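You operate a simulated robot arm through the tools that you are given. There is no shell and no other tool.

You are at the controls of a simulated two-armed robot. One attempt, no reset.

TASK
Take the door wiper and leave it on the butted sheets. Fetch the dust pad and set it on the pad worktop. Fetch the press pad and set it on the hinge shelf. Fetch the bench weight and set it on the rivet ledge. Put the foam offcut on the fitting worktop. Take the bead gauge on the service worktop and put it away on the glue worktop. Fetch the green pad and set it on the caul plate. Do these in any order. Set down upright: bench weight, bead gauge.

It is judged by the outcome, as a careful person would: the job done as asked, and still so three seconds after it is handed in. It fails if anything else is knocked over, pushed out of place, dropped, spilled or broken. Flat cloth is picked up by pressing the open fingertips on it (5 to 10 N) and closing them slowly along it; thin cloth reads only 2 to 8 mm in the jaws.

THE ROBOT
Two 6-joint arms with two-finger parallel grippers on one trunk, on a base that moves. Base frame: it is fixed to the floor where the robot stands at the start and does not move with it; the origin is under the middle of the robot, x ahead of it, y to its left, z up. Units: m, degrees, N and s.
The left shoulder is at the start at [0.08, 0.216, 1.595], the right one opposite. With the tool pointing down near the work surface each hand reaches from about 0.1 to 0.7 m from the robot's upright axis, wherever it stands, measured 20 degrees to its own side. Places, roughly: bead gauge [-5.25, 1, 1]; bench weight [8.25, 4.75, 1]; butted sheets (22x15 cm) [-3.42, -1.36, 0.8]; caul plate (13x10x2 cm) [-2.9, -1.4, 0.8]; door wiper (7x5x4 cm) [-2.1, -1.2, 0.9]; dust pad (10x8x3 cm) [-3.2, -1.2, 0.8]; fitting worktop [-2.1, 5.5, 0.8]; foam offcut (9x5x5 cm) [-3.4, 7.1, 0.2]; glue worktop [-0.1, 7, 0.8]; green pad (7x5x4 cm) [-1.8, -3.5, 0.7]; hinge shelf (106x26 cm) [-4.82, 3.46, 0.22]; pad worktop [-1.4, -1.4, 0.8]; press pad (10x8x3 cm) [-3.1, -1.2, 0.8]; rivet ledge (198x19 cm) [8.74, 4.84, 1.28]. Payload 3.43 kg a hand.
Tool frame (each hand has its own): the origin (TCP) lies between the finger pads and is the grasp point; the fingertips stand 0.03 m ahead of it; z points along the fingers, y is the line along which they close. The gripper opens to 0.094 m. The fingers are 0.028 m wide and 0.01 m thick; the gripper's body (0.05 by 0.096 m) begins 0.055 m behind the TCP.
Orientation is told as [roll, pitch, yaw] about the base's x, y, z axes, in that order, counted from this pose: with the fingers straight down and closing along the base's y, the tool's x points along the base's -x, its y along +y and its z along -z.

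THE INTERFACE
- The arms move only by the tool play_rows. It takes "left_steps", "right_steps" or both (then of equal length, played together; a hand with none holds still); each is a list that holds one entry, the list of rows, each a list of 7 numbers: the opening, from 0 (shut) to 1 (fully open), then the shift along the tool's x, y, z in units of 200 mm (1.0 is 200 mm), then the turn, a rotation vector about the tool's x, y, z in units of 90 degrees (1.0 is 90 degrees). In form: [[[hand, tx, ty, tz, wx, wy, wz], ...]]. A call has 1 to 20 rows; each row is the pose to reach, as a shift and turn from the pose commanded when the call began, along the tool's axes at that moment. A call with a number of a shift or a turn outside -1 to 1 is refused whole. Each row takes 0.2 s and may step no farther than 0.05 m and 8.6 degrees from the row before; otherwise, or with a gripper value out of range, the whole call is refused. Where a pose cannot be reached the arm comes as near as it can. A force on the tool above 40 N (or 10 N above the force at the start of the call, whichever is more), or a blocked arm, ends the call early, and 0.2 s more pass. Each finger travels about 0.072 m/s and halts on what it meets, pressing with about 43 N; the grip force reading is that of the motor and also rises with nothing between the fingers. The clock runs only during rows and for 0.2 s after the last one: add rows that repeat a pose to give the fingers time. The reply holds the time, the measured pose of the TCP, the force on the tool along the base axes, the opening and the grip force, in the units named above and with some noise, with the torque about the TCP (base axes, N m) and any sound that the robot's microphone picked up, and new pictures: "show" is both (left out), scene, wrist or none (wrist: the cameras of the hands that moved).
- Cameras (640 x 400 px; columns grow to the right, rows downward): "scene" is now at [0.1118, 0.004, 1.7555]; the picture's right is [0.05, -1.00, 0.00], its down [-0.73, -0.03, -0.69] and it looks along [0.69, 0.03, -0.73] (base axes); focal length 280 px, centre (320, 200). "left" rides on the left gripper at [0.076, -0.014, -0.102] in its tool frame; the picture's right is [0.18, 0.98, 0.00], its down [-0.75, 0.14, -0.64] and it looks along [-0.63, 0.12, 0.77] (tool axes); focal length 243 px, centre (320, 200). "right" rides on the right gripper at [0.076, 0.014, -0.102] in its tool frame; the picture's right is [-0.18, 0.98, 0.00], its down [-0.75, -0.14, -0.64] and it looks along [-0.63, -0.12, 0.77] (tool axes); focal length 243 px, centre (320, 200). There is no depth. A picture from a camera that has moved, and an enlarged one, comes with that camera's place and axes in the base frame and with its lens.
- move_column(by): slides the trunk up (or, below 0, down) by that many m; the arms and the scene camera ride with it, the base frame stays. It gives what a move gives, with no picture.
- base_move(legs): drives the robot by 1 to 6 legs, each [ahead, left, turn to the left] in m, m and degrees, along the robot's own axes; the way and the turn of a leg run together, so that a leg with both is an arc; at most 1.5 m and 180 degrees a leg. The arms and the cameras ride along, it lands a little off, and it stops where it bumps. It gives what a move gives, and a new picture of the scene camera.
- aim_head(pan, tilt): turns the head with the scene camera to pan (to the left, within 86 degrees either way) and tilt (down, from -29 to 69), counted from straight ahead of the robot. It gives what a move gives, and a new picture of the scene camera.
- close_up(camera, box): a new picture of the part [left, top, right, bottom] of that camera's present view, enlarged. The clock stands still meanwhile.
- sign_off(): hands the job in; it is judged then, once.

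Nothing tells you exact positions but the pictures and the camera data. Unless the task says otherwise, let go and move clear before handing in.

The tools are called after "Emit:" as name(argument=value, ...) on one line, values as JSON. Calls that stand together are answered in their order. play_rows: Moves the arms, as the interface text tells. Its arguments: {"type":"object","properties":{"left_steps":{"type":"array"},"right_steps":{"type":"array"},"show":{"type":"string","enum":["both","scene","wrist","none"]}},"required":[]} The other tools are called the same way: move_column (by) moves the trunk up or down; base_move (legs) drives the base; aim_head (pan, tilt) turns the head that bears the scene camera; close_up (camera, box) takes an enlarged picture of a part of a camera's view; sign_off () hands the job in.

At the start:

```text
time: 0.0
left_tool_pos: [0.5156, 0.2421, 1.0393]
left_orientation: [0.0, -0.1, 0.0]
left_force: [0.0, -0.6, 0.7]
left_ft_torque: [-0.05, 0.01, 0.01]
left_finger_gap: 0.0941
left_finger_force: 0.0
right_tool_pos: [0.5806, -0.2116, 1.0394]
right_orientation: [0.1, 0.0, 0.0]
right_force: [0.7, 0.2, 0.6]
right_ft_torque: [0.03, -0.01, -0.02]
right_finger_gap: 0.0941
right_finger_force: 0.0
trunk travel left (down, up): [-0.825, 0.015]
robot x, y, heading: [-0.0022, -0.0038, -0.4]
head pan, tilt (commanded): [2.7, 46.6]
```

scene: 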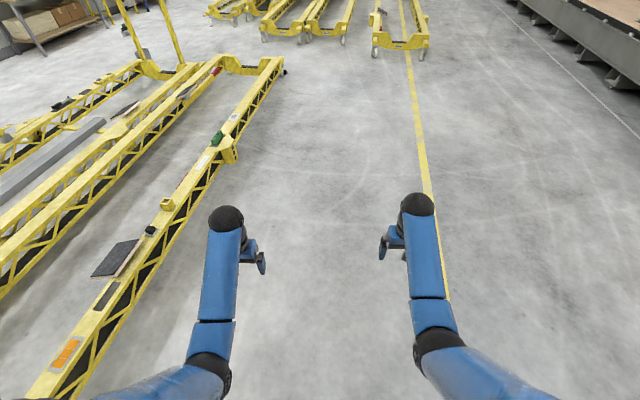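
right: 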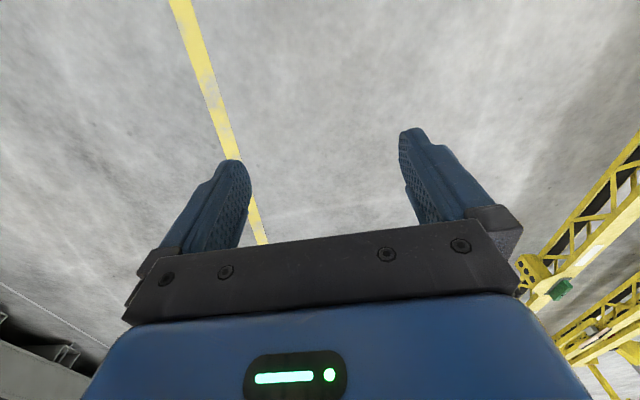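
left: 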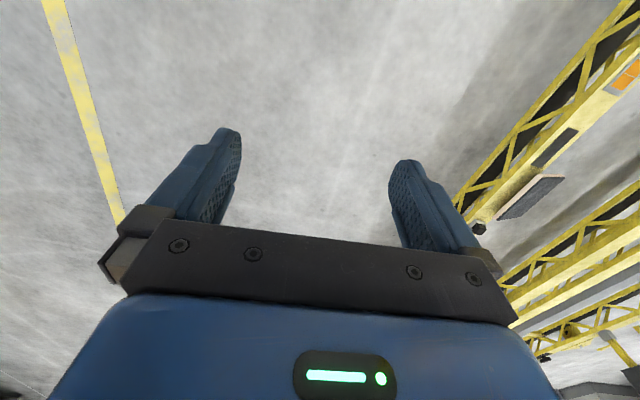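

I see a big hall with yellow beams on my left and a clear floor ahead. I'll first look around with the head before driving anywhere.

Emit:
aim_head(pan=80, tilt=15)

Emit:
aim_head(pan=40, tilt=15)

Emit:
aim_head(pan=0, tilt=15)

Emit:
aim_head(pan=-40, tilt=15)

Emit:
aim_head(pan=-80, tilt=15)

```text
time: 1.5
left_tool_pos: [0.5162, 0.2429, 1.0406]
left_orientation: [0.1, 0.0, 0.1]
left_force: [-0.3, -1.2, -0.6]
left_ft_torque: [0.0, 0.02, 0.0]
left_finger_gap: 0.094
left_finger_force: 0.0
right_tool_pos: [0.5801, -0.2141, 1.0393]
right_orientation: [0.0, 0.0, 0.0]
right_force: [0.5, -0.3, 0.2]
right_ft_torque: [0.02, 0.02, -0.01]
right_finger_gap: 0.0942
right_finger_force: 0.1
trunk travel left (down, up): [-0.825, 0.015]
robot x, y, heading: [0.0017, 0.0003, -0.0]
head pan, tilt (commanded): [80.0, 15.0]
camera scene: at [0.0483, 0.0922, 1.8046], right [0.98, -0.17, 0.0], down [-0.05, -0.26, -0.97], along [0.17, 0.95, -0.26], focal length 280 px, centre (320, 200)
```

scene: 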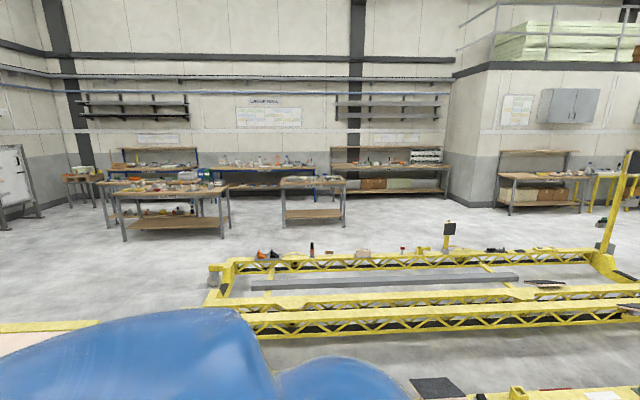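

```text
time: 2.6
left_tool_pos: [0.5155, 0.2432, 1.0396]
left_orientation: [-0.1, 0.0, -0.1]
left_force: [1.1, -0.5, 0.6]
left_ft_torque: [0.0, 0.02, -0.01]
left_finger_gap: 0.0939
left_finger_force: 0.1
right_tool_pos: [0.5803, -0.2129, 1.0384]
right_orientation: [0.1, 0.0, 0.0]
right_force: [-0.1, 0.6, 0.2]
right_ft_torque: [-0.01, -0.01, -0.01]
right_finger_gap: 0.094
right_finger_force: 0.0
trunk travel left (down, up): [-0.825, 0.015]
robot x, y, heading: [0.0021, 0.0017, -0.0]
head pan, tilt (commanded): [40.0, 15.0]
camera scene: at [0.1037, 0.0603, 1.8046], right [0.64, -0.77, 0.0], down [-0.2, -0.17, -0.97], along [0.74, 0.62, -0.26], focal length 280 px, centre (320, 200)
```

scene: 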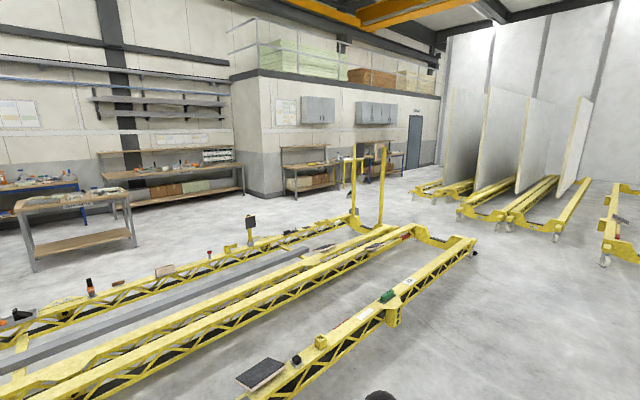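

```text
time: 3.6
left_tool_pos: [0.5153, 0.2441, 1.0397]
left_orientation: [0.1, 0.0, 0.0]
left_force: [0.2, -0.2, 0.2]
left_ft_torque: [0.0, -0.04, 0.04]
left_finger_gap: 0.0941
left_finger_force: 0.2
right_tool_pos: [0.58, -0.2121, 1.0399]
right_orientation: [0.1, 0.0, 0.0]
right_force: [0.2, -0.8, 0.7]
right_ft_torque: [0.02, -0.03, -0.02]
right_finger_gap: 0.0944
right_finger_force: 0.1
trunk travel left (down, up): [-0.825, 0.015]
robot x, y, heading: [-0.0014, 0.0006, -0.2]
head pan, tilt (commanded): [0.0, 15.0]
camera scene: at [0.1255, 0.0002, 1.8046], right [0.0, -1.0, 0.0], down [-0.26, 0.0, -0.97], along [0.97, 0.0, -0.26], focal length 280 px, centre (320, 200)
```

scene: 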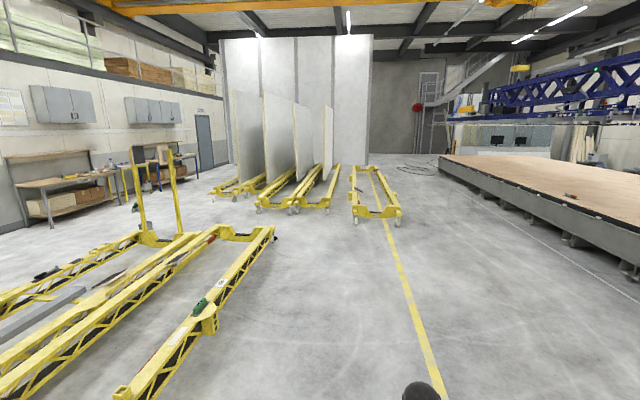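

```text
time: 4.7
left_tool_pos: [0.5164, 0.2418, 1.0406]
left_orientation: [0.0, 0.0, 0.0]
left_force: [0.4, 0.6, -0.5]
left_ft_torque: [0.0, 0.0, -0.03]
left_finger_gap: 0.0939
left_finger_force: 0.1
right_tool_pos: [0.5809, -0.2115, 1.0397]
right_orientation: [0.0, 0.0, 0.0]
right_force: [0.4, -0.2, 0.2]
right_ft_torque: [-0.03, 0.02, -0.01]
right_finger_gap: 0.094
right_finger_force: 0.1
trunk travel left (down, up): [-0.825, 0.015]
robot x, y, heading: [-0.0026, -0.0029, -0.2]
head pan, tilt (commanded): [-40.0, 15.0]
camera scene: at [0.1037, -0.0598, 1.8046], right [-0.64, -0.77, 0.0], down [-0.2, 0.17, -0.97], along [0.74, -0.62, -0.26], focal length 280 px, centre (320, 200)
```

scene: 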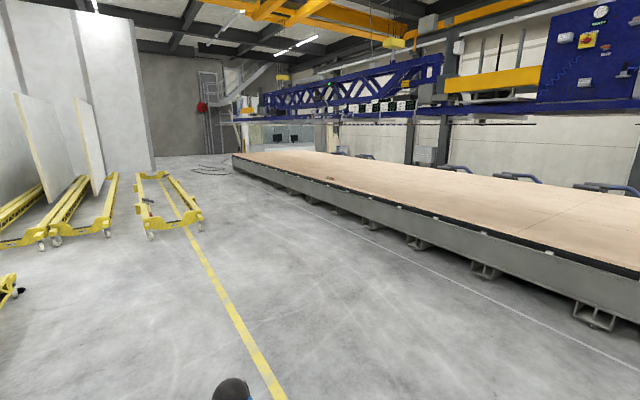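

```text
time: 5.8
left_tool_pos: [0.5159, 0.2438, 1.0396]
left_orientation: [0.0, -0.1, 0.0]
left_force: [0.3, 1.0, 0.7]
left_ft_torque: [-0.02, -0.02, 0.01]
left_finger_gap: 0.0939
left_finger_force: 0.1
right_tool_pos: [0.5797, -0.2119, 1.0388]
right_orientation: [0.0, 0.0, 0.0]
right_force: [-0.2, 0.5, 0.7]
right_ft_torque: [0.0, 0.0, -0.03]
right_finger_gap: 0.094
right_finger_force: 0.1
trunk travel left (down, up): [-0.825, 0.015]
robot x, y, heading: [0.0014, -0.0029, 0.1]
head pan, tilt (commanded): [-80.0, 15.0]
camera scene: at [0.0483, -0.0918, 1.8046], right [-0.98, -0.17, 0.0], down [-0.05, 0.25, -0.97], along [0.17, -0.95, -0.26], focal length 280 px, centre (320, 200)
```

scene: 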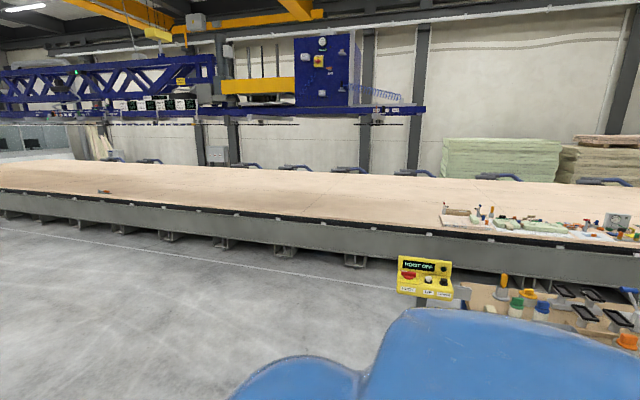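

The robot faces +x; most of the places are behind it, and the space around it seems clear to about 1 m. I'll turn around on the spot and look.

Emit:
aim_head(pan=0, tilt=20)

Emit:
base_move(legs=[[0, 0, -90]])

Emit:
base_move(legs=[[0, 0, -90]])

```text
time: 7.3
left_tool_pos: [0.5157, 0.2428, 1.0398]
left_orientation: [0.1, 0.0, -0.1]
left_force: [0.5, -0.1, -0.2]
left_ft_torque: [0.0, 0.0, -0.01]
left_finger_gap: 0.0941
left_finger_force: 0.1
right_tool_pos: [0.5797, -0.2133, 1.0388]
right_orientation: [0.1, 0.1, 0.1]
right_force: [0.0, 0.7, -0.3]
right_ft_torque: [0.01, 0.0, 0.02]
right_finger_gap: 0.0944
right_finger_force: 0.0
trunk travel left (down, up): [-0.825, 0.015]
robot x, y, heading: [-0.0002, 0.0022, 0.1]
head pan, tilt (commanded): [0.0, 20.0]
camera scene: at [0.1252, 0.0002, 1.7964], right [0.0, -1.0, 0.0], down [-0.34, 0.0, -0.94], along [0.94, 0.0, -0.34], focal length 280 px, centre (320, 200)
```

scene: 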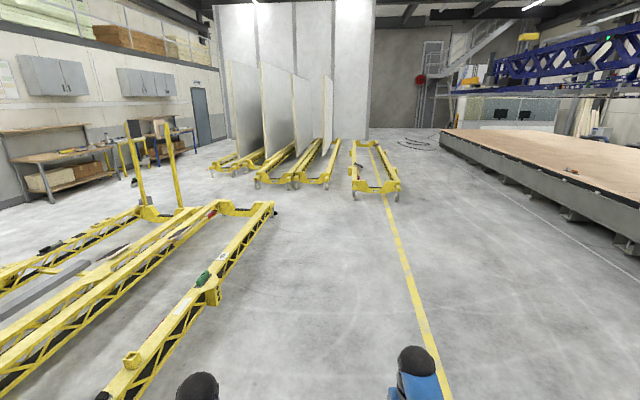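

```text
time: 11.6
left_tool_pos: [0.2391, -0.5178, 1.0396]
left_orientation: [-0.1, 0.0, -90.6]
left_force: [0.3, -0.6, 1.3]
left_ft_torque: [0.02, 0.0, -0.02]
left_finger_gap: 0.0938
left_finger_force: 0.0
right_tool_pos: [-0.2183, -0.5772, 1.0396]
right_orientation: [0.0, 0.0, -90.6]
right_force: [0.1, 0.4, 0.0]
right_ft_torque: [0.01, 0.02, 0.01]
right_finger_gap: 0.0938
right_finger_force: 0.0
trunk travel left (down, up): [-0.825, 0.015]
robot x, y, heading: [-0.001, 0.0, -90.6]
head pan, tilt (commanded): [0.0, 20.0]
camera scene: at [0.0008, -0.1234, 1.7964], right [-1.0, 0.01, 0.0], down [0.0, 0.34, -0.94], along [-0.01, -0.94, -0.34], focal length 280 px, centre (320, 200)
```

scene: 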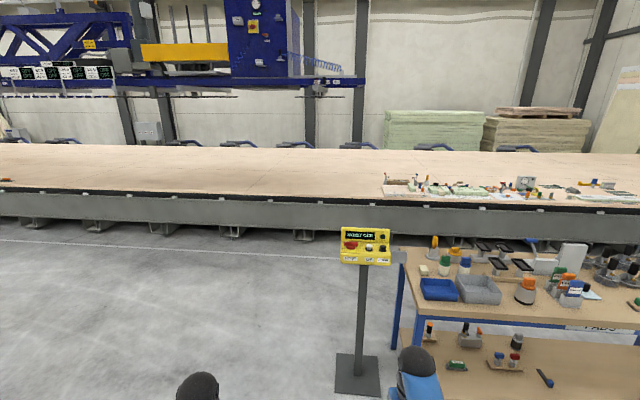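

```text
time: 15.8
left_tool_pos: [-0.5224, -0.2277, 1.0401]
left_orientation: [0.0, 0.0, 178.3]
left_force: [0.3, -0.2, 0.3]
left_ft_torque: [0.01, -0.03, -0.02]
left_finger_gap: 0.0942
left_finger_force: 0.1
right_tool_pos: [-0.5735, 0.2292, 1.0396]
right_orientation: [0.1, 0.0, 178.3]
right_force: [-0.3, 0.5, 0.1]
right_ft_torque: [-0.02, 0.0, 0.01]
right_finger_gap: 0.094
right_finger_force: 0.0
trunk travel left (down, up): [-0.825, 0.015]
robot x, y, heading: [0.0015, -0.0007, 178.3]
head pan, tilt (commanded): [0.0, 20.0]
camera scene: at [-0.1219, 0.0033, 1.7964], right [0.03, 1.0, 0.0], down [0.34, -0.01, -0.94], along [-0.94, 0.03, -0.34], focal length 280 px, centre (320, 200)
```

scene: 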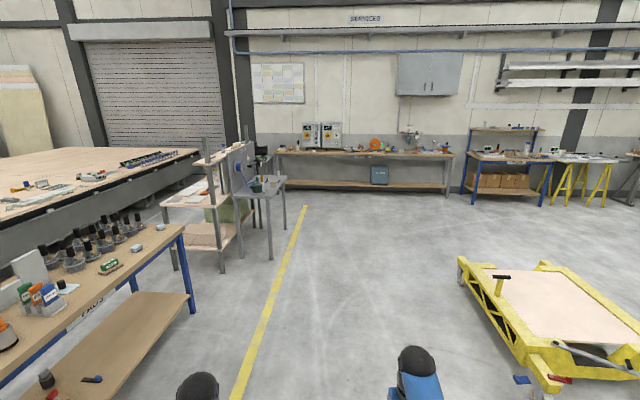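

Behind are the pad worktop on the left (south), then carts at x≈-2.8, and the services bench at the far wall. I'll zoom in on these.

Emit:
close_up(camera="scene", box=[150, 120, 310, 270])

Emit:
close_up(camera="scene", box=[0, 140, 200, 300])

Emit:
close_up(camera="scene", box=[270, 100, 460, 220])

Emit:
aim_head(pan=50, tilt=20)

Emit:
aim_head(pan=-60, tilt=20)

```text
2.67 times, centred on (230, 195) of scene
camera zoom: at [-0.1219, 0.0033, 1.7964], right [0.03, 1.0, 0.0], down [0.34, -0.01, -0.94], along [-0.94, 0.03, -0.34], focal length 746 px, centre (560, 213)
```

zoom: 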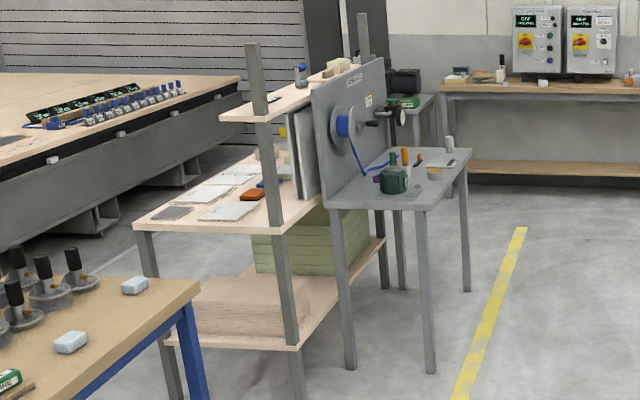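

```text
2.50 times, centred on (100, 220) of scene
camera zoom: at [-0.1219, 0.0033, 1.7964], right [0.03, 1.0, 0.0], down [0.34, -0.01, -0.94], along [-0.94, 0.03, -0.34], focal length 699 px, centre (870, 150)
```

zoom: 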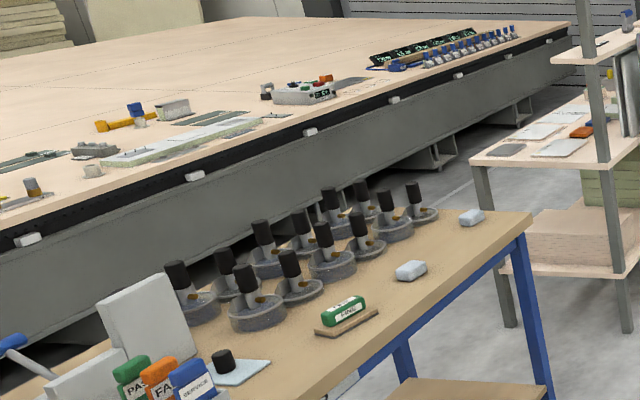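

```text
3.33 times, centred on (365, 160) of scene
camera zoom: at [-0.1219, 0.0033, 1.7964], right [0.03, 1.0, 0.0], down [0.34, -0.01, -0.94], along [-0.94, 0.03, -0.34], focal length 932 px, centre (170, 333)
```

zoom: 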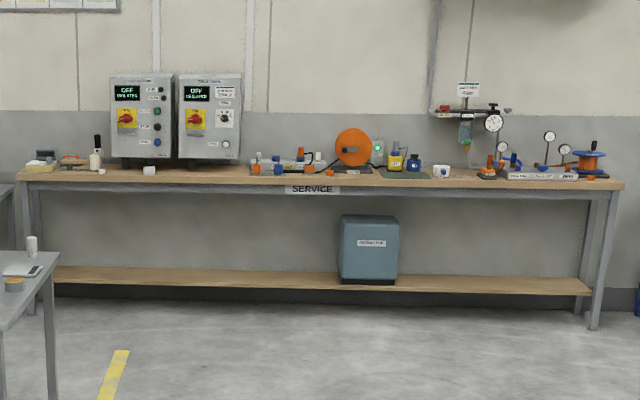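

```text
time: 17.0
left_tool_pos: [-0.5216, -0.2284, 1.0395]
left_orientation: [0.0, -0.1, 178.3]
left_force: [-1.0, -1.0, 0.6]
left_ft_torque: [0.0, 0.02, 0.02]
left_finger_gap: 0.094
left_finger_force: 0.0
right_tool_pos: [-0.5721, 0.2284, 1.0407]
right_orientation: [0.0, 0.1, 178.2]
right_force: [0.5, -0.5, 0.1]
right_ft_torque: [0.02, -0.01, 0.01]
right_finger_gap: 0.0941
right_finger_force: 0.2
trunk travel left (down, up): [-0.825, 0.015]
robot x, y, heading: [0.0039, 0.0041, 178.4]
head pan, tilt (commanded): [50.0, 20.0]
camera scene: at [-0.0908, -0.0686, 1.7964], right [-0.75, 0.67, 0.0], down [0.23, 0.26, -0.94], along [-0.63, -0.7, -0.34], focal length 280 px, centre (320, 200)
```

scene: 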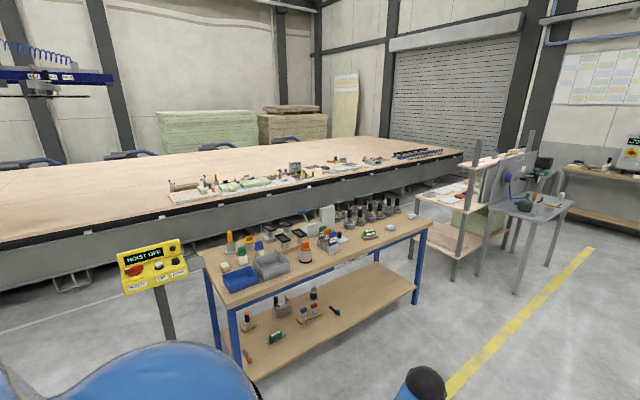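

```text
time: 18.9
left_tool_pos: [-0.5224, -0.2281, 1.0394]
left_orientation: [0.0, 0.0, 178.3]
left_force: [0.7, -0.3, -0.3]
left_ft_torque: [0.0, 0.01, 0.0]
left_finger_gap: 0.0938
left_finger_force: 0.1
right_tool_pos: [-0.5725, 0.2304, 1.0394]
right_orientation: [-0.1, -0.1, 178.3]
right_force: [0.1, 0.0, -0.1]
right_ft_torque: [0.03, 0.01, 0.01]
right_finger_gap: 0.0941
right_finger_force: 0.0
trunk travel left (down, up): [-0.825, 0.015]
robot x, y, heading: [-0.0008, -0.0032, 178.1]
head pan, tilt (commanded): [-60.0, 20.0]
camera scene: at [-0.073, 0.083, 1.7964], right [0.88, 0.47, 0.0], down [0.16, -0.3, -0.94], along [-0.45, 0.83, -0.34], focal length 280 px, centre (320, 200)
```

scene: 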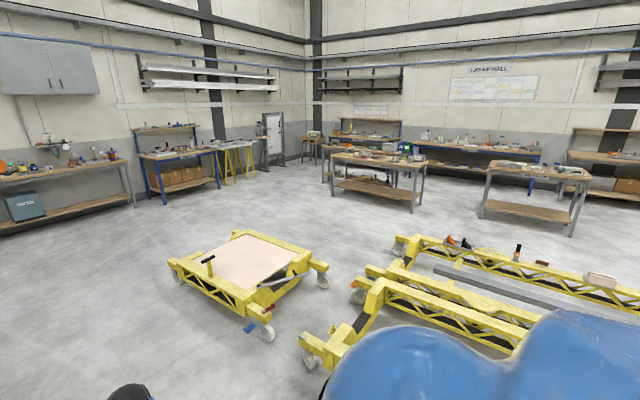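

The two pale-blue blocks at the west end of the pad worktop (x≈-1.9 and -2.1, y≈-1.2) are candidates for the door wiper. I'll drive to about (-2, -0.1) facing south and look.

Emit:
aim_head(pan=0, tilt=35)

Emit:
base_move(legs=[[1.4, 0, 0], [0.5, 0, 92]])

```text
time: 20.2
left_tool_pos: [-0.5224, -0.2283, 1.0385]
left_orientation: [0.0, 0.0, 178.3]
left_force: [0.1, -1.4, 0.9]
left_ft_torque: [-0.02, 0.05, 0.03]
left_finger_gap: 0.094
left_finger_force: 0.1
right_tool_pos: [-0.5729, 0.2294, 1.0405]
right_orientation: [0.1, 0.0, 178.3]
right_force: [-1.2, -0.1, -0.5]
right_ft_torque: [0.03, -0.02, -0.01]
right_finger_gap: 0.0941
right_finger_force: 0.1
trunk travel left (down, up): [-0.825, 0.015]
robot x, y, heading: [-0.0008, 0.0007, 178.4]
head pan, tilt (commanded): [0.0, 35.0]
camera scene: at [-0.1168, 0.0036, 1.7726], right [0.03, 1.0, 0.0], down [0.57, -0.02, -0.82], along [-0.82, 0.02, -0.57], focal length 280 px, centre (320, 200)
```

scene: 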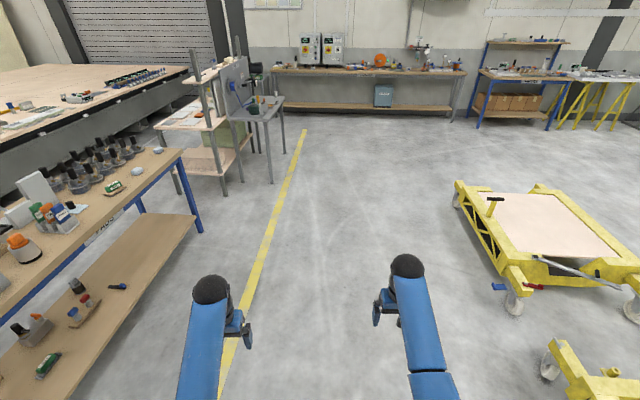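

```text
time: 31.0
left_tool_pos: [-1.505, -0.7807, 1.041]
left_orientation: [0.0, 0.0, -91.8]
left_force: [-0.2, -0.3, 0.6]
left_ft_torque: [0.0, 0.0, -0.01]
left_finger_gap: 0.0939
left_finger_force: 0.0
right_tool_pos: [-1.9621, -0.8302, 1.0396]
right_orientation: [0.0, -0.1, -91.7]
right_force: [-0.9, 0.3, 0.0]
right_ft_torque: [-0.01, -0.04, 0.01]
right_finger_gap: 0.0942
right_finger_force: 0.0
trunk travel left (down, up): [-0.825, 0.015]
robot x, y, heading: [-1.7285, -0.258, -91.6]
head pan, tilt (commanded): [0.0, 35.0]
cut short: leg 2
camera scene: at [-1.7337, -0.3752, 1.7727], right [-1.0, 0.03, 0.0], down [0.02, 0.57, -0.82], along [-0.03, -0.82, -0.57], focal length 280 px, centre (320, 200)
```

scene: 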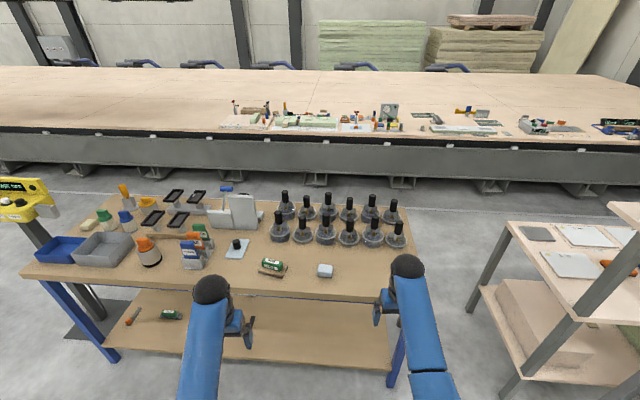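

The robot is at (-1.73, -0.26) facing the pad worktop; the leg was cut slightly short. I'll look down more to see if something is touching and zoom in on the blocks.

Emit:
aim_head(pan=0, tilt=60)

Emit:
close_up(camera="scene", box=[160, 0, 480, 200])

Emit:
aim_head(pan=-50, tilt=35)

Emit:
close_up(camera="scene", box=[160, 80, 480, 280])

```text
time: 31.9
left_tool_pos: [-1.5058, -0.7817, 1.0398]
left_orientation: [-0.1, -0.1, -91.8]
left_force: [0.6, -0.7, -0.1]
left_ft_torque: [0.02, -0.03, -0.02]
left_finger_gap: 0.0938
left_finger_force: 0.0
right_tool_pos: [-1.9626, -0.8307, 1.0391]
right_orientation: [0.1, 0.0, -91.8]
right_force: [0.9, 0.3, 0.2]
right_ft_torque: [0.01, 0.0, -0.01]
right_finger_gap: 0.0939
right_finger_force: 0.0
trunk travel left (down, up): [-0.825, 0.015]
robot x, y, heading: [-1.7334, -0.2582, -91.7]
head pan, tilt (commanded): [0.0, 60.0]
camera scene: at [-1.7324, -0.3556, 1.7383], right [-1.0, 0.03, 0.0], down [0.03, 0.87, -0.5], along [-0.02, -0.5, -0.87], focal length 280 px, centre (320, 200)
```

scene: 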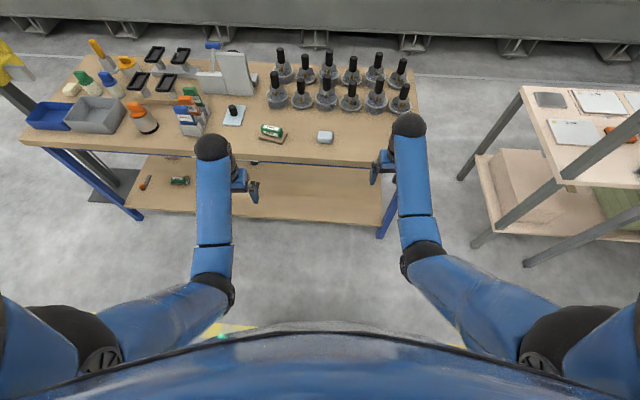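

```text
2.00 times, centred on (320, 100) of scene
camera zoom: at [-1.7324, -0.3556, 1.7383], right [-1.0, 0.03, 0.0], down [0.03, 0.87, -0.5], along [-0.02, -0.5, -0.87], focal length 559 px, centre (320, 400)
```

zoom: 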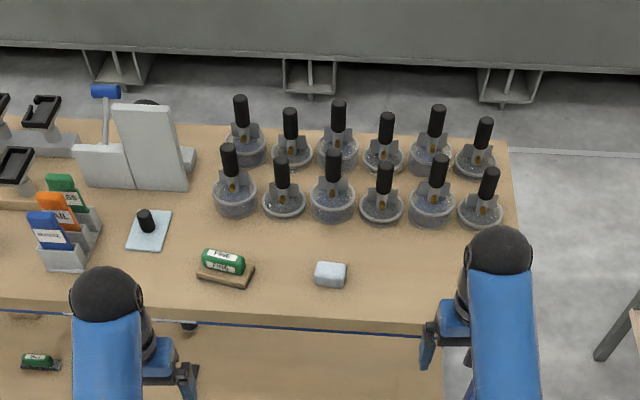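

```text
time: 33.1
left_tool_pos: [-1.5059, -0.7813, 1.0387]
left_orientation: [0.1, -0.1, -91.8]
left_force: [0.1, -0.2, -0.3]
left_ft_torque: [0.0, 0.02, -0.02]
left_finger_gap: 0.0936
left_finger_force: 0.1
right_tool_pos: [-1.9619, -0.8315, 1.0404]
right_orientation: [0.0, -0.1, -91.8]
right_force: [0.2, 0.1, 0.3]
right_ft_torque: [-0.01, 0.0, -0.04]
right_finger_gap: 0.0941
right_finger_force: 0.1
trunk travel left (down, up): [-0.825, 0.015]
robot x, y, heading: [-1.7278, -0.2605, -91.6]
head pan, tilt (commanded): [-50.0, 35.0]
camera scene: at [-1.7997, -0.3431, 1.7725], right [-0.62, 0.79, 0.0], down [0.45, 0.36, -0.82], along [-0.64, -0.51, -0.57], focal length 280 px, centre (320, 200)
```

scene: 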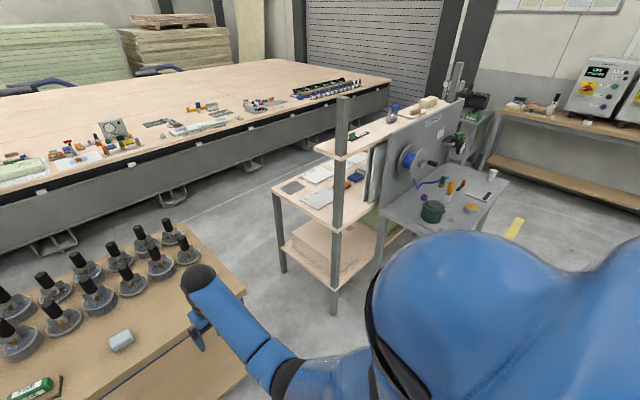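

```text
2.00 times, centred on (320, 180) of scene
camera zoom: at [-1.7997, -0.3431, 1.7725], right [-0.62, 0.79, 0.0], down [0.45, 0.36, -0.82], along [-0.64, -0.51, -0.57], focal length 559 px, centre (320, 240)
```

zoom: 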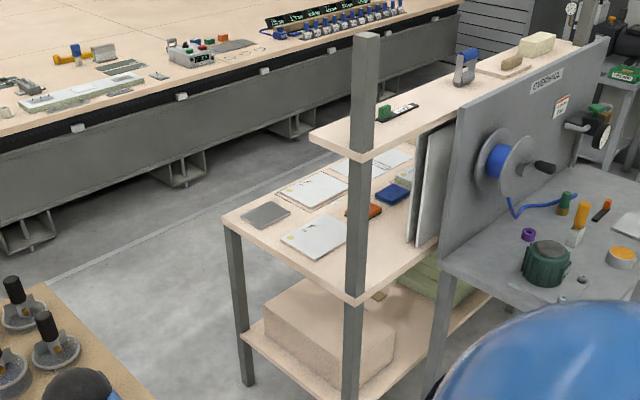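

The blue/orange pads, the dark grey caul plate and white sheets are on the shelf cart at x≈-2.8…-3.6, with a higher shelf along its north edge, so I'll reach those from the south corridor later. Now I raise the right hand and look at the wiper with its wrist camera.

Emit:
play_rows(right_steps=[[[1, 0, 0, -0.2, 0, 0, 0], [1, 0, 0, -0.4, 0, 0, 0], [1, 0, 0, -0.4, 0, 0, 0]]], show="wrist")

Emit:
aim_head(pan=-20, tilt=50)

```text
time: 33.9
left_tool_pos: [-1.5051, -0.7815, 1.0382]
left_orientation: [0.1, 0.1, -91.8]
left_force: [1.2, -0.3, 0.2]
left_ft_torque: [-0.01, 0.01, -0.04]
left_finger_gap: 0.0937
left_finger_force: 0.0
right_tool_pos: [-1.9619, -0.8487, 1.0954]
right_orientation: [0.1, 0.0, -91.8]
right_force: [-0.2, 0.0, 1.0]
right_ft_torque: [-0.01, -0.03, 0.01]
right_finger_gap: 0.0941
right_finger_force: 0.0
right hand out of reach, approached as far as the arm can: row 2, 3
trunk travel left (down, up): [-0.825, 0.015]
robot x, y, heading: [-1.7337, -0.2589, -91.6]
head pan, tilt (commanded): [-50.0, 35.0]
camera right: at [-1.9462, -0.7718, 1.1962], right [0.98, -0.22, 0.0], down [-0.17, -0.75, 0.64], along [-0.14, -0.63, -0.77], focal length 243 px, centre (320, 200)
```

right: 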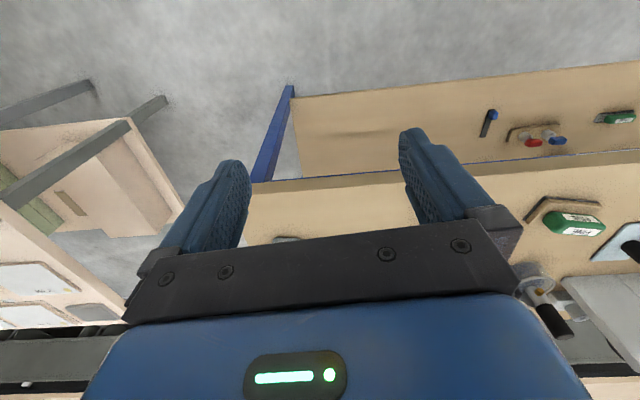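

```text
time: 34.9
left_tool_pos: [-1.504, -0.7803, 1.04]
left_orientation: [-0.1, 0.0, -91.7]
left_force: [0.9, 0.9, -0.5]
left_ft_torque: [0.0, 0.03, 0.02]
left_finger_gap: 0.0941
left_finger_force: 0.1
right_tool_pos: [-1.9623, -0.8464, 1.0945]
right_orientation: [0.0, -0.1, -91.8]
right_force: [0.3, -1.3, -0.1]
right_ft_torque: [-0.03, 0.02, 0.02]
right_finger_gap: 0.0938
right_finger_force: 0.1
trunk travel left (down, up): [-0.825, 0.015]
robot x, y, heading: [-1.7304, -0.2559, -91.8]
head pan, tilt (commanded): [-20.0, 50.0]
camera scene: at [-1.759, -0.3598, 1.7509], right [-0.93, 0.37, 0.0], down [0.29, 0.71, -0.64], along [-0.24, -0.6, -0.77], focal length 280 px, centre (320, 200)
```

scene: 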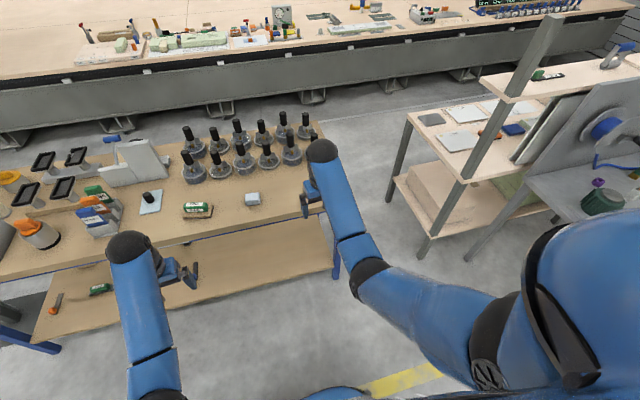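

The second block should be hidden behind the right hand; I'll pull the right hand back to uncover it.

Emit:
play_rows(right_steps=[[[1, 0.2, 0, -0.2, 0, 0, 0], [1, 0.4, 0, -0.2, 0, 0, 0], [1, 0.6, 0, -0.2, 0, 0, 0], [1, 0.8, 0, -0.2, 0, 0, 0], [1, 1.0, 0, -0.2, 0, 0, 0], [1, 1.0, 0, -0.2, 0, 0, 0]]], show="both")

```text
refused: row 1 steps farther than a row can; nothing moved
```

Emit:
play_rows(right_steps=[[[1, 0.2, 0, 0, 0, 0, 0], [1, 0.4, 0, 0, 0, 0, 0], [1, 0.6, 0, 0, 0, 0, 0], [1, 0.8, 0, 0, 0, 0, 0], [1, 1.0, 0, 0, 0, 0, 0], [1, 1.0, 0, 0, 0, 0, 0]]], show="both")

```text
time: 36.2
left_tool_pos: [-1.5037, -0.7806, 1.0405]
left_orientation: [0.0, -0.1, -91.9]
left_force: [-0.2, 1.2, -0.5]
left_ft_torque: [-0.02, 0.01, -0.01]
left_finger_gap: 0.094
left_finger_force: 0.0
right_tool_pos: [-1.9559, -0.6516, 1.0268]
right_orientation: [-0.1, -0.1, -91.8]
right_force: [0.1, 0.4, 0.0]
right_ft_torque: [0.01, 0.0, -0.02]
right_finger_gap: 0.0939
right_finger_force: 0.0
right hand out of reach, approached as far as the arm can: row 1, 2, 3, 4, 5, 6
trunk travel left (down, up): [-0.825, 0.015]
robot x, y, heading: [-1.7334, -0.2576, -91.7]
head pan, tilt (commanded): [-20.0, 50.0]
camera scene: at [-1.759, -0.3598, 1.7509], right [-0.93, 0.37, 0.0], down [0.28, 0.71, -0.64], along [-0.24, -0.6, -0.77], focal length 280 px, centre (320, 200)
camera right: at [-1.9393, -0.5755, 1.1285], right [0.98, -0.22, 0.0], down [-0.17, -0.75, 0.64], along [-0.14, -0.63, -0.77], focal length 243 px, centre (320, 200)
```

scene: 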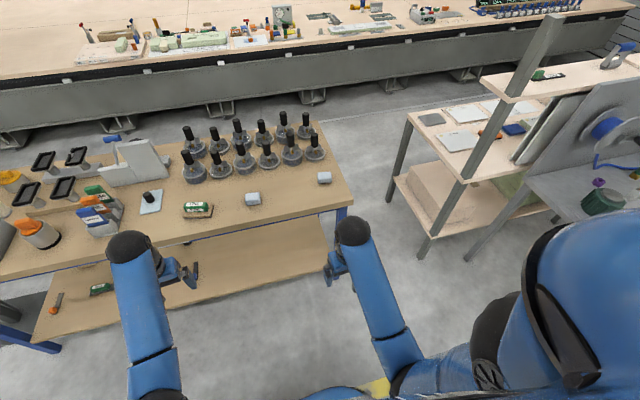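
right: 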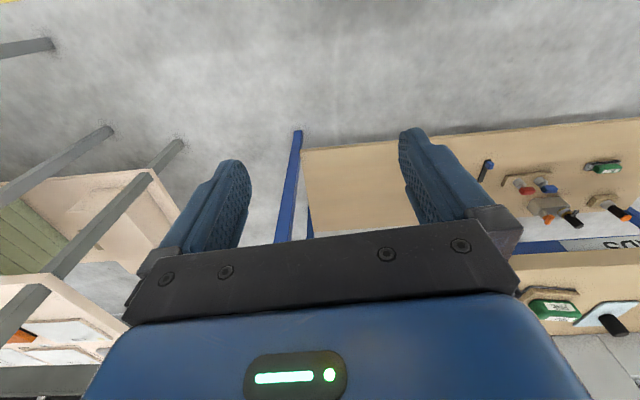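

Emit:
close_up(camera="scene", box=[150, 120, 360, 250])

Emit:
close_up(camera="scene", box=[60, 0, 320, 160])

Emit:
close_up(camera="scene", box=[390, 40, 570, 160])

```text
3.05 times, centred on (255, 185) of scene
camera zoom: at [-1.759, -0.3598, 1.7509], right [-0.93, 0.37, 0.0], down [0.28, 0.71, -0.64], along [-0.24, -0.6, -0.77], focal length 852 px, centre (518, 246)
```

zoom: 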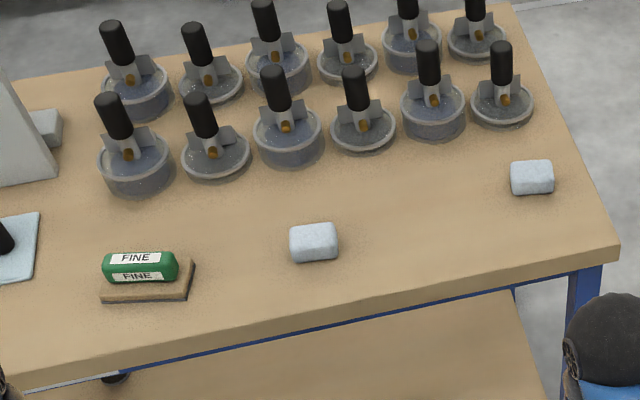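

```text
2.46 times, centred on (190, 80) of scene
camera zoom: at [-1.759, -0.3598, 1.7509], right [-0.93, 0.37, 0.0], down [0.28, 0.71, -0.64], along [-0.24, -0.6, -0.77], focal length 688 px, centre (640, 495)
```

zoom: 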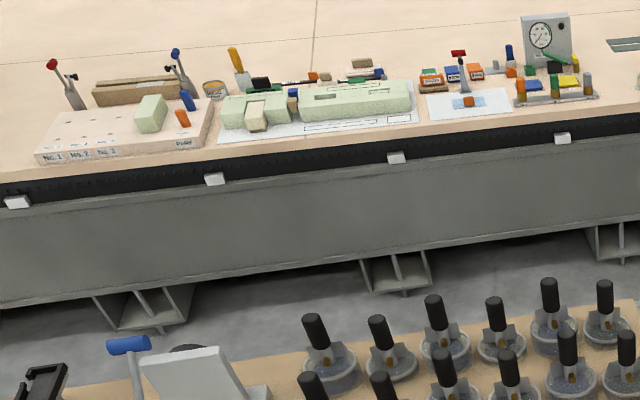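

```text
3.33 times, centred on (480, 100) of scene
camera zoom: at [-1.759, -0.3598, 1.7509], right [-0.93, 0.37, 0.0], down [0.28, 0.71, -0.64], along [-0.24, -0.6, -0.77], focal length 932 px, centre (-213, 533)
```

zoom: 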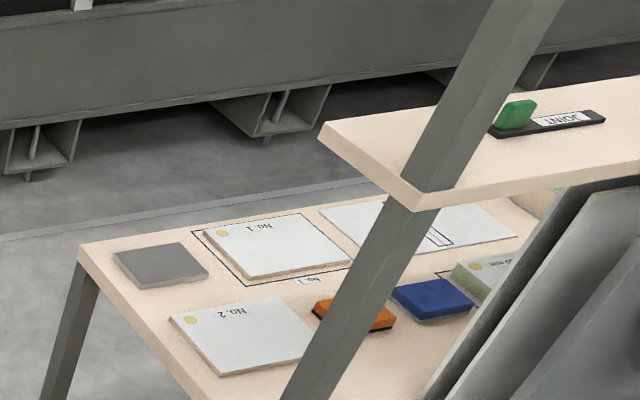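

The western block (door wiper) is at about (-2.11, -1.20) on the pad worktop. I'll drive nearer: 0.32 m ahead and 0.15 m to the right.

Emit:
base_move(legs=[[0.3, -0.15, 1.5]])

```text
time: 38.5
left_tool_pos: [-1.6441, -1.0709, 1.0405]
left_orientation: [-0.1, -0.1, -90.4]
left_force: [0.2, 0.3, -1.2]
left_ft_torque: [0.02, 0.02, 0.02]
left_finger_gap: 0.0938
left_finger_force: 0.0
right_tool_pos: [-2.0966, -0.9524, 1.028]
right_orientation: [-0.1, -0.3, -90.6]
right_force: [-0.1, -0.7, 0.0]
right_ft_torque: [-0.02, -0.03, -0.01]
right_finger_gap: 0.094
right_finger_force: 0.1
trunk travel left (down, up): [-0.825, 0.015]
robot x, y, heading: [-1.8828, -0.5548, -90.4]
head pan, tilt (commanded): [-20.0, 50.0]
camera scene: at [-1.9069, -0.6547, 1.7512], right [-0.94, 0.35, 0.0], down [0.27, 0.72, -0.64], along [-0.23, -0.6, -0.76], focal length 280 px, centre (320, 200)
```

scene: 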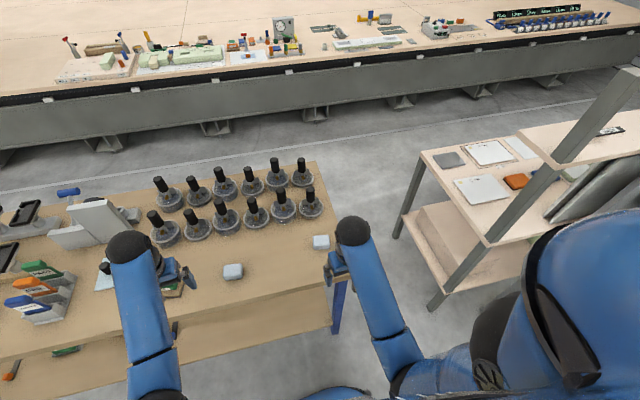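

The wiper is around (-2.11, -1.17), top near z≈0.87. I'll move the right hand above it and look with the wrist camera.

Emit:
play_rows(right_steps=[[[1, -0.2, 0, 0, 0, 0, 0], [1, -0.4, 0, 0, 0, 0, 0], [1, -0.6, 0, 0, 0, 0, 0], [1, -0.8, 0, 0, 0, 0, 0], [1, -1.0, 0, 0, 0, 0, 0], [1, -1.0, 0, 0, 0, 0, 0]]], show="wrist")

```text
time: 39.9
left_tool_pos: [-1.6453, -1.0722, 1.0388]
left_orientation: [0.0, 0.1, -90.5]
left_force: [0.2, -0.1, 0.3]
left_ft_torque: [-0.02, 0.01, 0.0]
left_finger_gap: 0.094
left_finger_force: 0.0
right_tool_pos: [-2.1002, -1.1543, 1.0288]
right_orientation: [0.0, -0.2, -90.4]
right_force: [-0.3, 0.4, -0.2]
right_ft_torque: [0.02, -0.02, -0.04]
right_finger_gap: 0.094
right_finger_force: 0.2
trunk travel left (down, up): [-0.825, 0.015]
robot x, y, heading: [-1.8855, -0.5553, -90.5]
head pan, tilt (commanded): [-20.0, 50.0]
camera right: at [-2.0863, -1.0768, 1.1303], right [0.98, -0.19, 0.0], down [-0.15, -0.75, 0.64], along [-0.12, -0.63, -0.77], focal length 243 px, centre (320, 200)
```

right: 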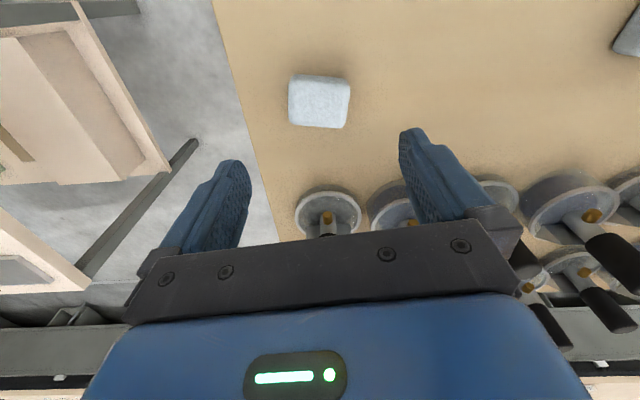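

The wiper is centred near (-2.103, -1.163), its long side turned about -16° from base x. I'll align the hand and lower part of the way.

Emit:
play_rows(right_steps=[[[1, -0.045, -0.015, 0.15, 0, 0, 0.09], [1, -0.045, -0.015, 0.3, 0, 0, 0.178], [1, -0.045, -0.015, 0.45, 0, 0, 0.178], [1, -0.045, -0.015, 0.545, 0, 0, 0.178], [1, -0.045, -0.015, 0.545, 0, 0, 0.178]]], show="both")

```text
time: 41.0
left_tool_pos: [-1.6451, -1.0733, 1.0394]
left_orientation: [0.0, 0.1, -90.4]
left_force: [0.4, 0.0, 0.9]
left_ft_torque: [-0.01, -0.02, -0.03]
left_finger_gap: 0.094
left_finger_force: 0.1
right_tool_pos: [-2.1025, -1.1643, 0.9177]
right_orientation: [-0.1, -0.2, -106.5]
right_force: [0.1, 0.7, 0.8]
right_ft_torque: [-0.03, -0.02, 0.01]
right_finger_gap: 0.0939
right_finger_force: 0.1
trunk travel left (down, up): [-0.825, 0.015]
robot x, y, heading: [-1.881, -0.5566, -90.5]
head pan, tilt (commanded): [-20.0, 50.0]
camera scene: at [-1.9086, -0.6587, 1.7508], right [-0.94, 0.35, 0.0], down [0.27, 0.72, -0.64], along [-0.23, -0.6, -0.77], focal length 280 px, centre (320, 200)
camera right: at [-2.0682, -1.0943, 1.0195], right [0.89, -0.46, 0.0], down [-0.35, -0.68, 0.64], along [-0.29, -0.57, -0.77], focal length 243 px, centre (320, 200)
```

scene: 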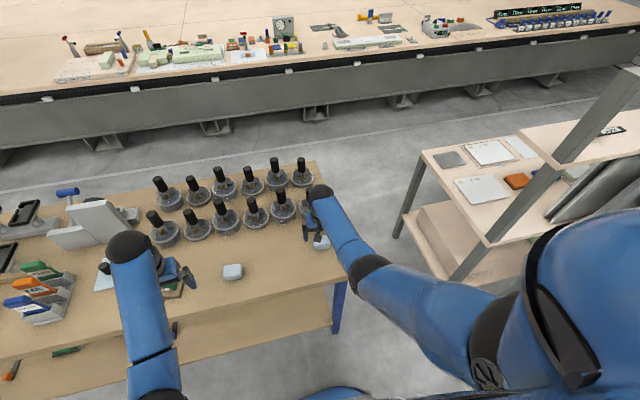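
right: 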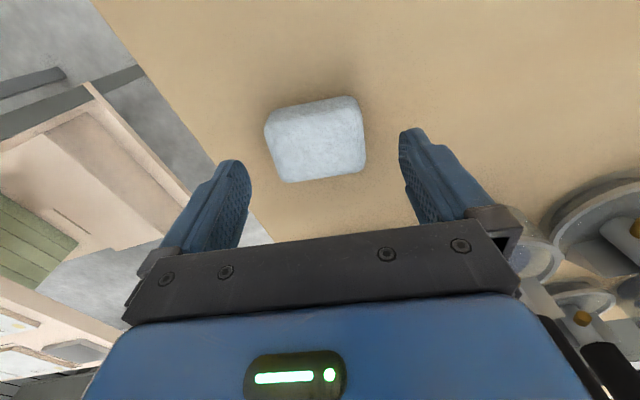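

The wiper sits between the fingers. I'll lower 5.5 cm and close.

Emit:
play_rows(right_steps=[[[1, 0, 0, 0.12, 0, 0, 0], [1, 0, 0, 0.2, 0, 0, 0], [1, 0, 0, 0.27, 0, 0, 0], [1, 0, 0, 0.27, 0, 0, 0]]], show="wrist")

```text
time: 41.7
left_tool_pos: [-1.6449, -1.0709, 1.0402]
left_orientation: [0.1, 0.0, -90.5]
left_force: [0.2, 0.8, -0.1]
left_ft_torque: [-0.04, 0.02, -0.04]
left_finger_gap: 0.0939
left_finger_force: 0.0
right_tool_pos: [-2.1009, -1.1634, 0.8809]
right_orientation: [0.1, 0.1, -106.5]
right_force: [-0.4, 0.6, 0.4]
right_ft_torque: [-0.04, 0.01, -0.01]
right_finger_gap: 0.0944
right_finger_force: 0.1
trunk travel left (down, up): [-0.825, 0.015]
robot x, y, heading: [-1.8856, -0.5541, -90.4]
head pan, tilt (commanded): [-20.0, 50.0]
stopped in row 3 (right hand): the force on the tool passed its limit at 49 N (the readings are from after the stop); the commanded pose is now the measured one
camera right: at [-2.0669, -1.0931, 0.982], right [0.89, -0.46, 0.0], down [-0.35, -0.68, 0.64], along [-0.29, -0.57, -0.77], focal length 243 px, centre (320, 200)
```

right: 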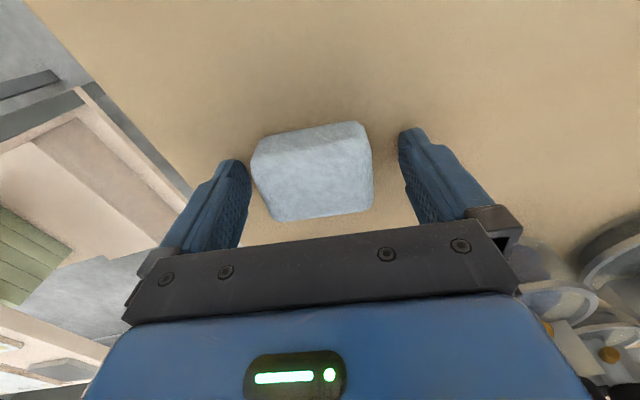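

The fingertips met the worktop (its top is at z≈0.85), with the wiper between the fingers. I'll raise 5 mm, shift a few mm and close.

Emit:
play_rows(right_steps=[[[1, 0, 0, -0.03, 0, 0, 0], [1, 0.02, -0.02, -0.03, 0, 0, 0], [0.5, 0.02, -0.02, -0.03, 0, 0, 0], [0.4, 0.02, -0.02, -0.03, 0, 0, 0], [0, 0.02, -0.02, -0.03, 0, 0, 0], [0, 0.02, -0.02, -0.03, 0, 0, 0], [0, 0.02, -0.02, -0.03, 0, 0, 0]]], show="wrist")

```text
time: 43.3
left_tool_pos: [-1.6455, -1.0737, 1.0404]
left_orientation: [-0.1, 0.0, -90.5]
left_force: [0.5, -0.6, 0.8]
left_ft_torque: [0.06, -0.02, 0.04]
left_finger_gap: 0.0941
left_finger_force: 0.2
right_tool_pos: [-2.1046, -1.1598, 0.8856]
right_orientation: [-0.1, 0.0, -106.5]
right_force: [-0.4, 1.1, 6.3]
right_ft_torque: [0.05, 0.03, 0.02]
right_finger_gap: 0.065
right_finger_force: 42.9
trunk travel left (down, up): [-0.825, 0.015]
robot x, y, heading: [-1.8839, -0.56, -90.7]
head pan, tilt (commanded): [-20.0, 50.0]
camera right: at [-2.0704, -1.0901, 0.9874], right [0.89, -0.46, 0.0], down [-0.35, -0.68, 0.64], along [-0.29, -0.57, -0.77], focal length 243 px, centre (320, 200)
```

right: 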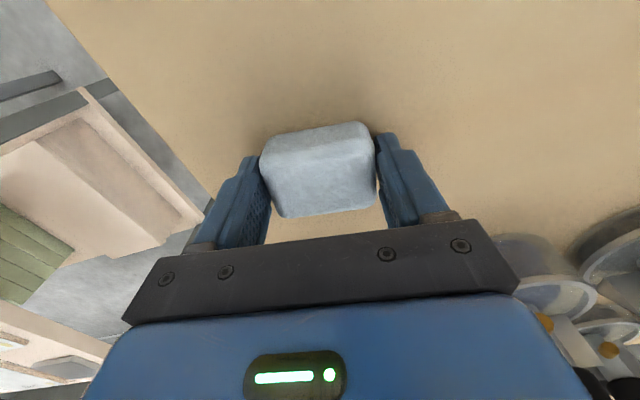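

Gripped at 65 mm. I'll lift the wiper and retract the hand a little.

Emit:
play_rows(right_steps=[[[0, 0, 0, -0.1, 0, 0, 0], [0, 0, 0, -0.3, 0, 0, 0], [0, 0, 0, -0.5, 0, 0, 0], [0, 0, 0, -0.7, 0, 0, 0], [0, 0, 0, -0.75, 0, 0, 0], [0, 0, 0, -0.75, 0, 0, -0.09], [0, 0, 0, -0.75, 0, 0, -0.178], [0, 0.2, 0, -0.75, 0, 0, -0.178], [0, 0.4, 0, -0.75, 0, 0, -0.178]]], show="both")

```text
time: 45.3
left_tool_pos: [-1.6451, -1.0725, 1.0408]
left_orientation: [-0.1, -0.2, -90.5]
left_force: [-0.1, 0.6, 0.3]
left_ft_torque: [0.01, 0.0, -0.01]
left_finger_gap: 0.0938
left_finger_force: 0.1
right_tool_pos: [-2.0813, -1.082, 1.0377]
right_orientation: [0.0, 0.1, -90.4]
right_force: [-0.8, 0.6, -0.9]
right_ft_torque: [-0.05, 0.01, 0.02]
right_finger_gap: 0.0654
right_finger_force: 42.9
trunk travel left (down, up): [-0.825, 0.015]
robot x, y, heading: [-1.8881, -0.5569, -90.5]
head pan, tilt (commanded): [-20.0, 50.0]
camera scene: at [-1.9082, -0.6547, 1.7511], right [-0.94, 0.35, 0.0], down [0.27, 0.72, -0.64], along [-0.23, -0.6, -0.76], focal length 280 px, centre (320, 200)
camera right: at [-2.0675, -1.0048, 1.1388], right [0.98, -0.19, 0.0], down [-0.15, -0.75, 0.64], along [-0.12, -0.63, -0.77], focal length 243 px, centre (320, 200)
```

scene: 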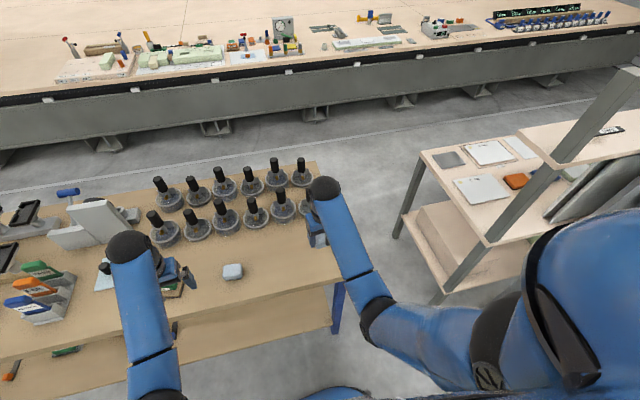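
right: 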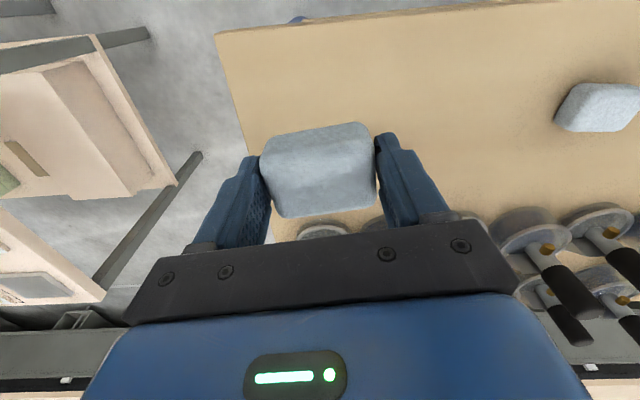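

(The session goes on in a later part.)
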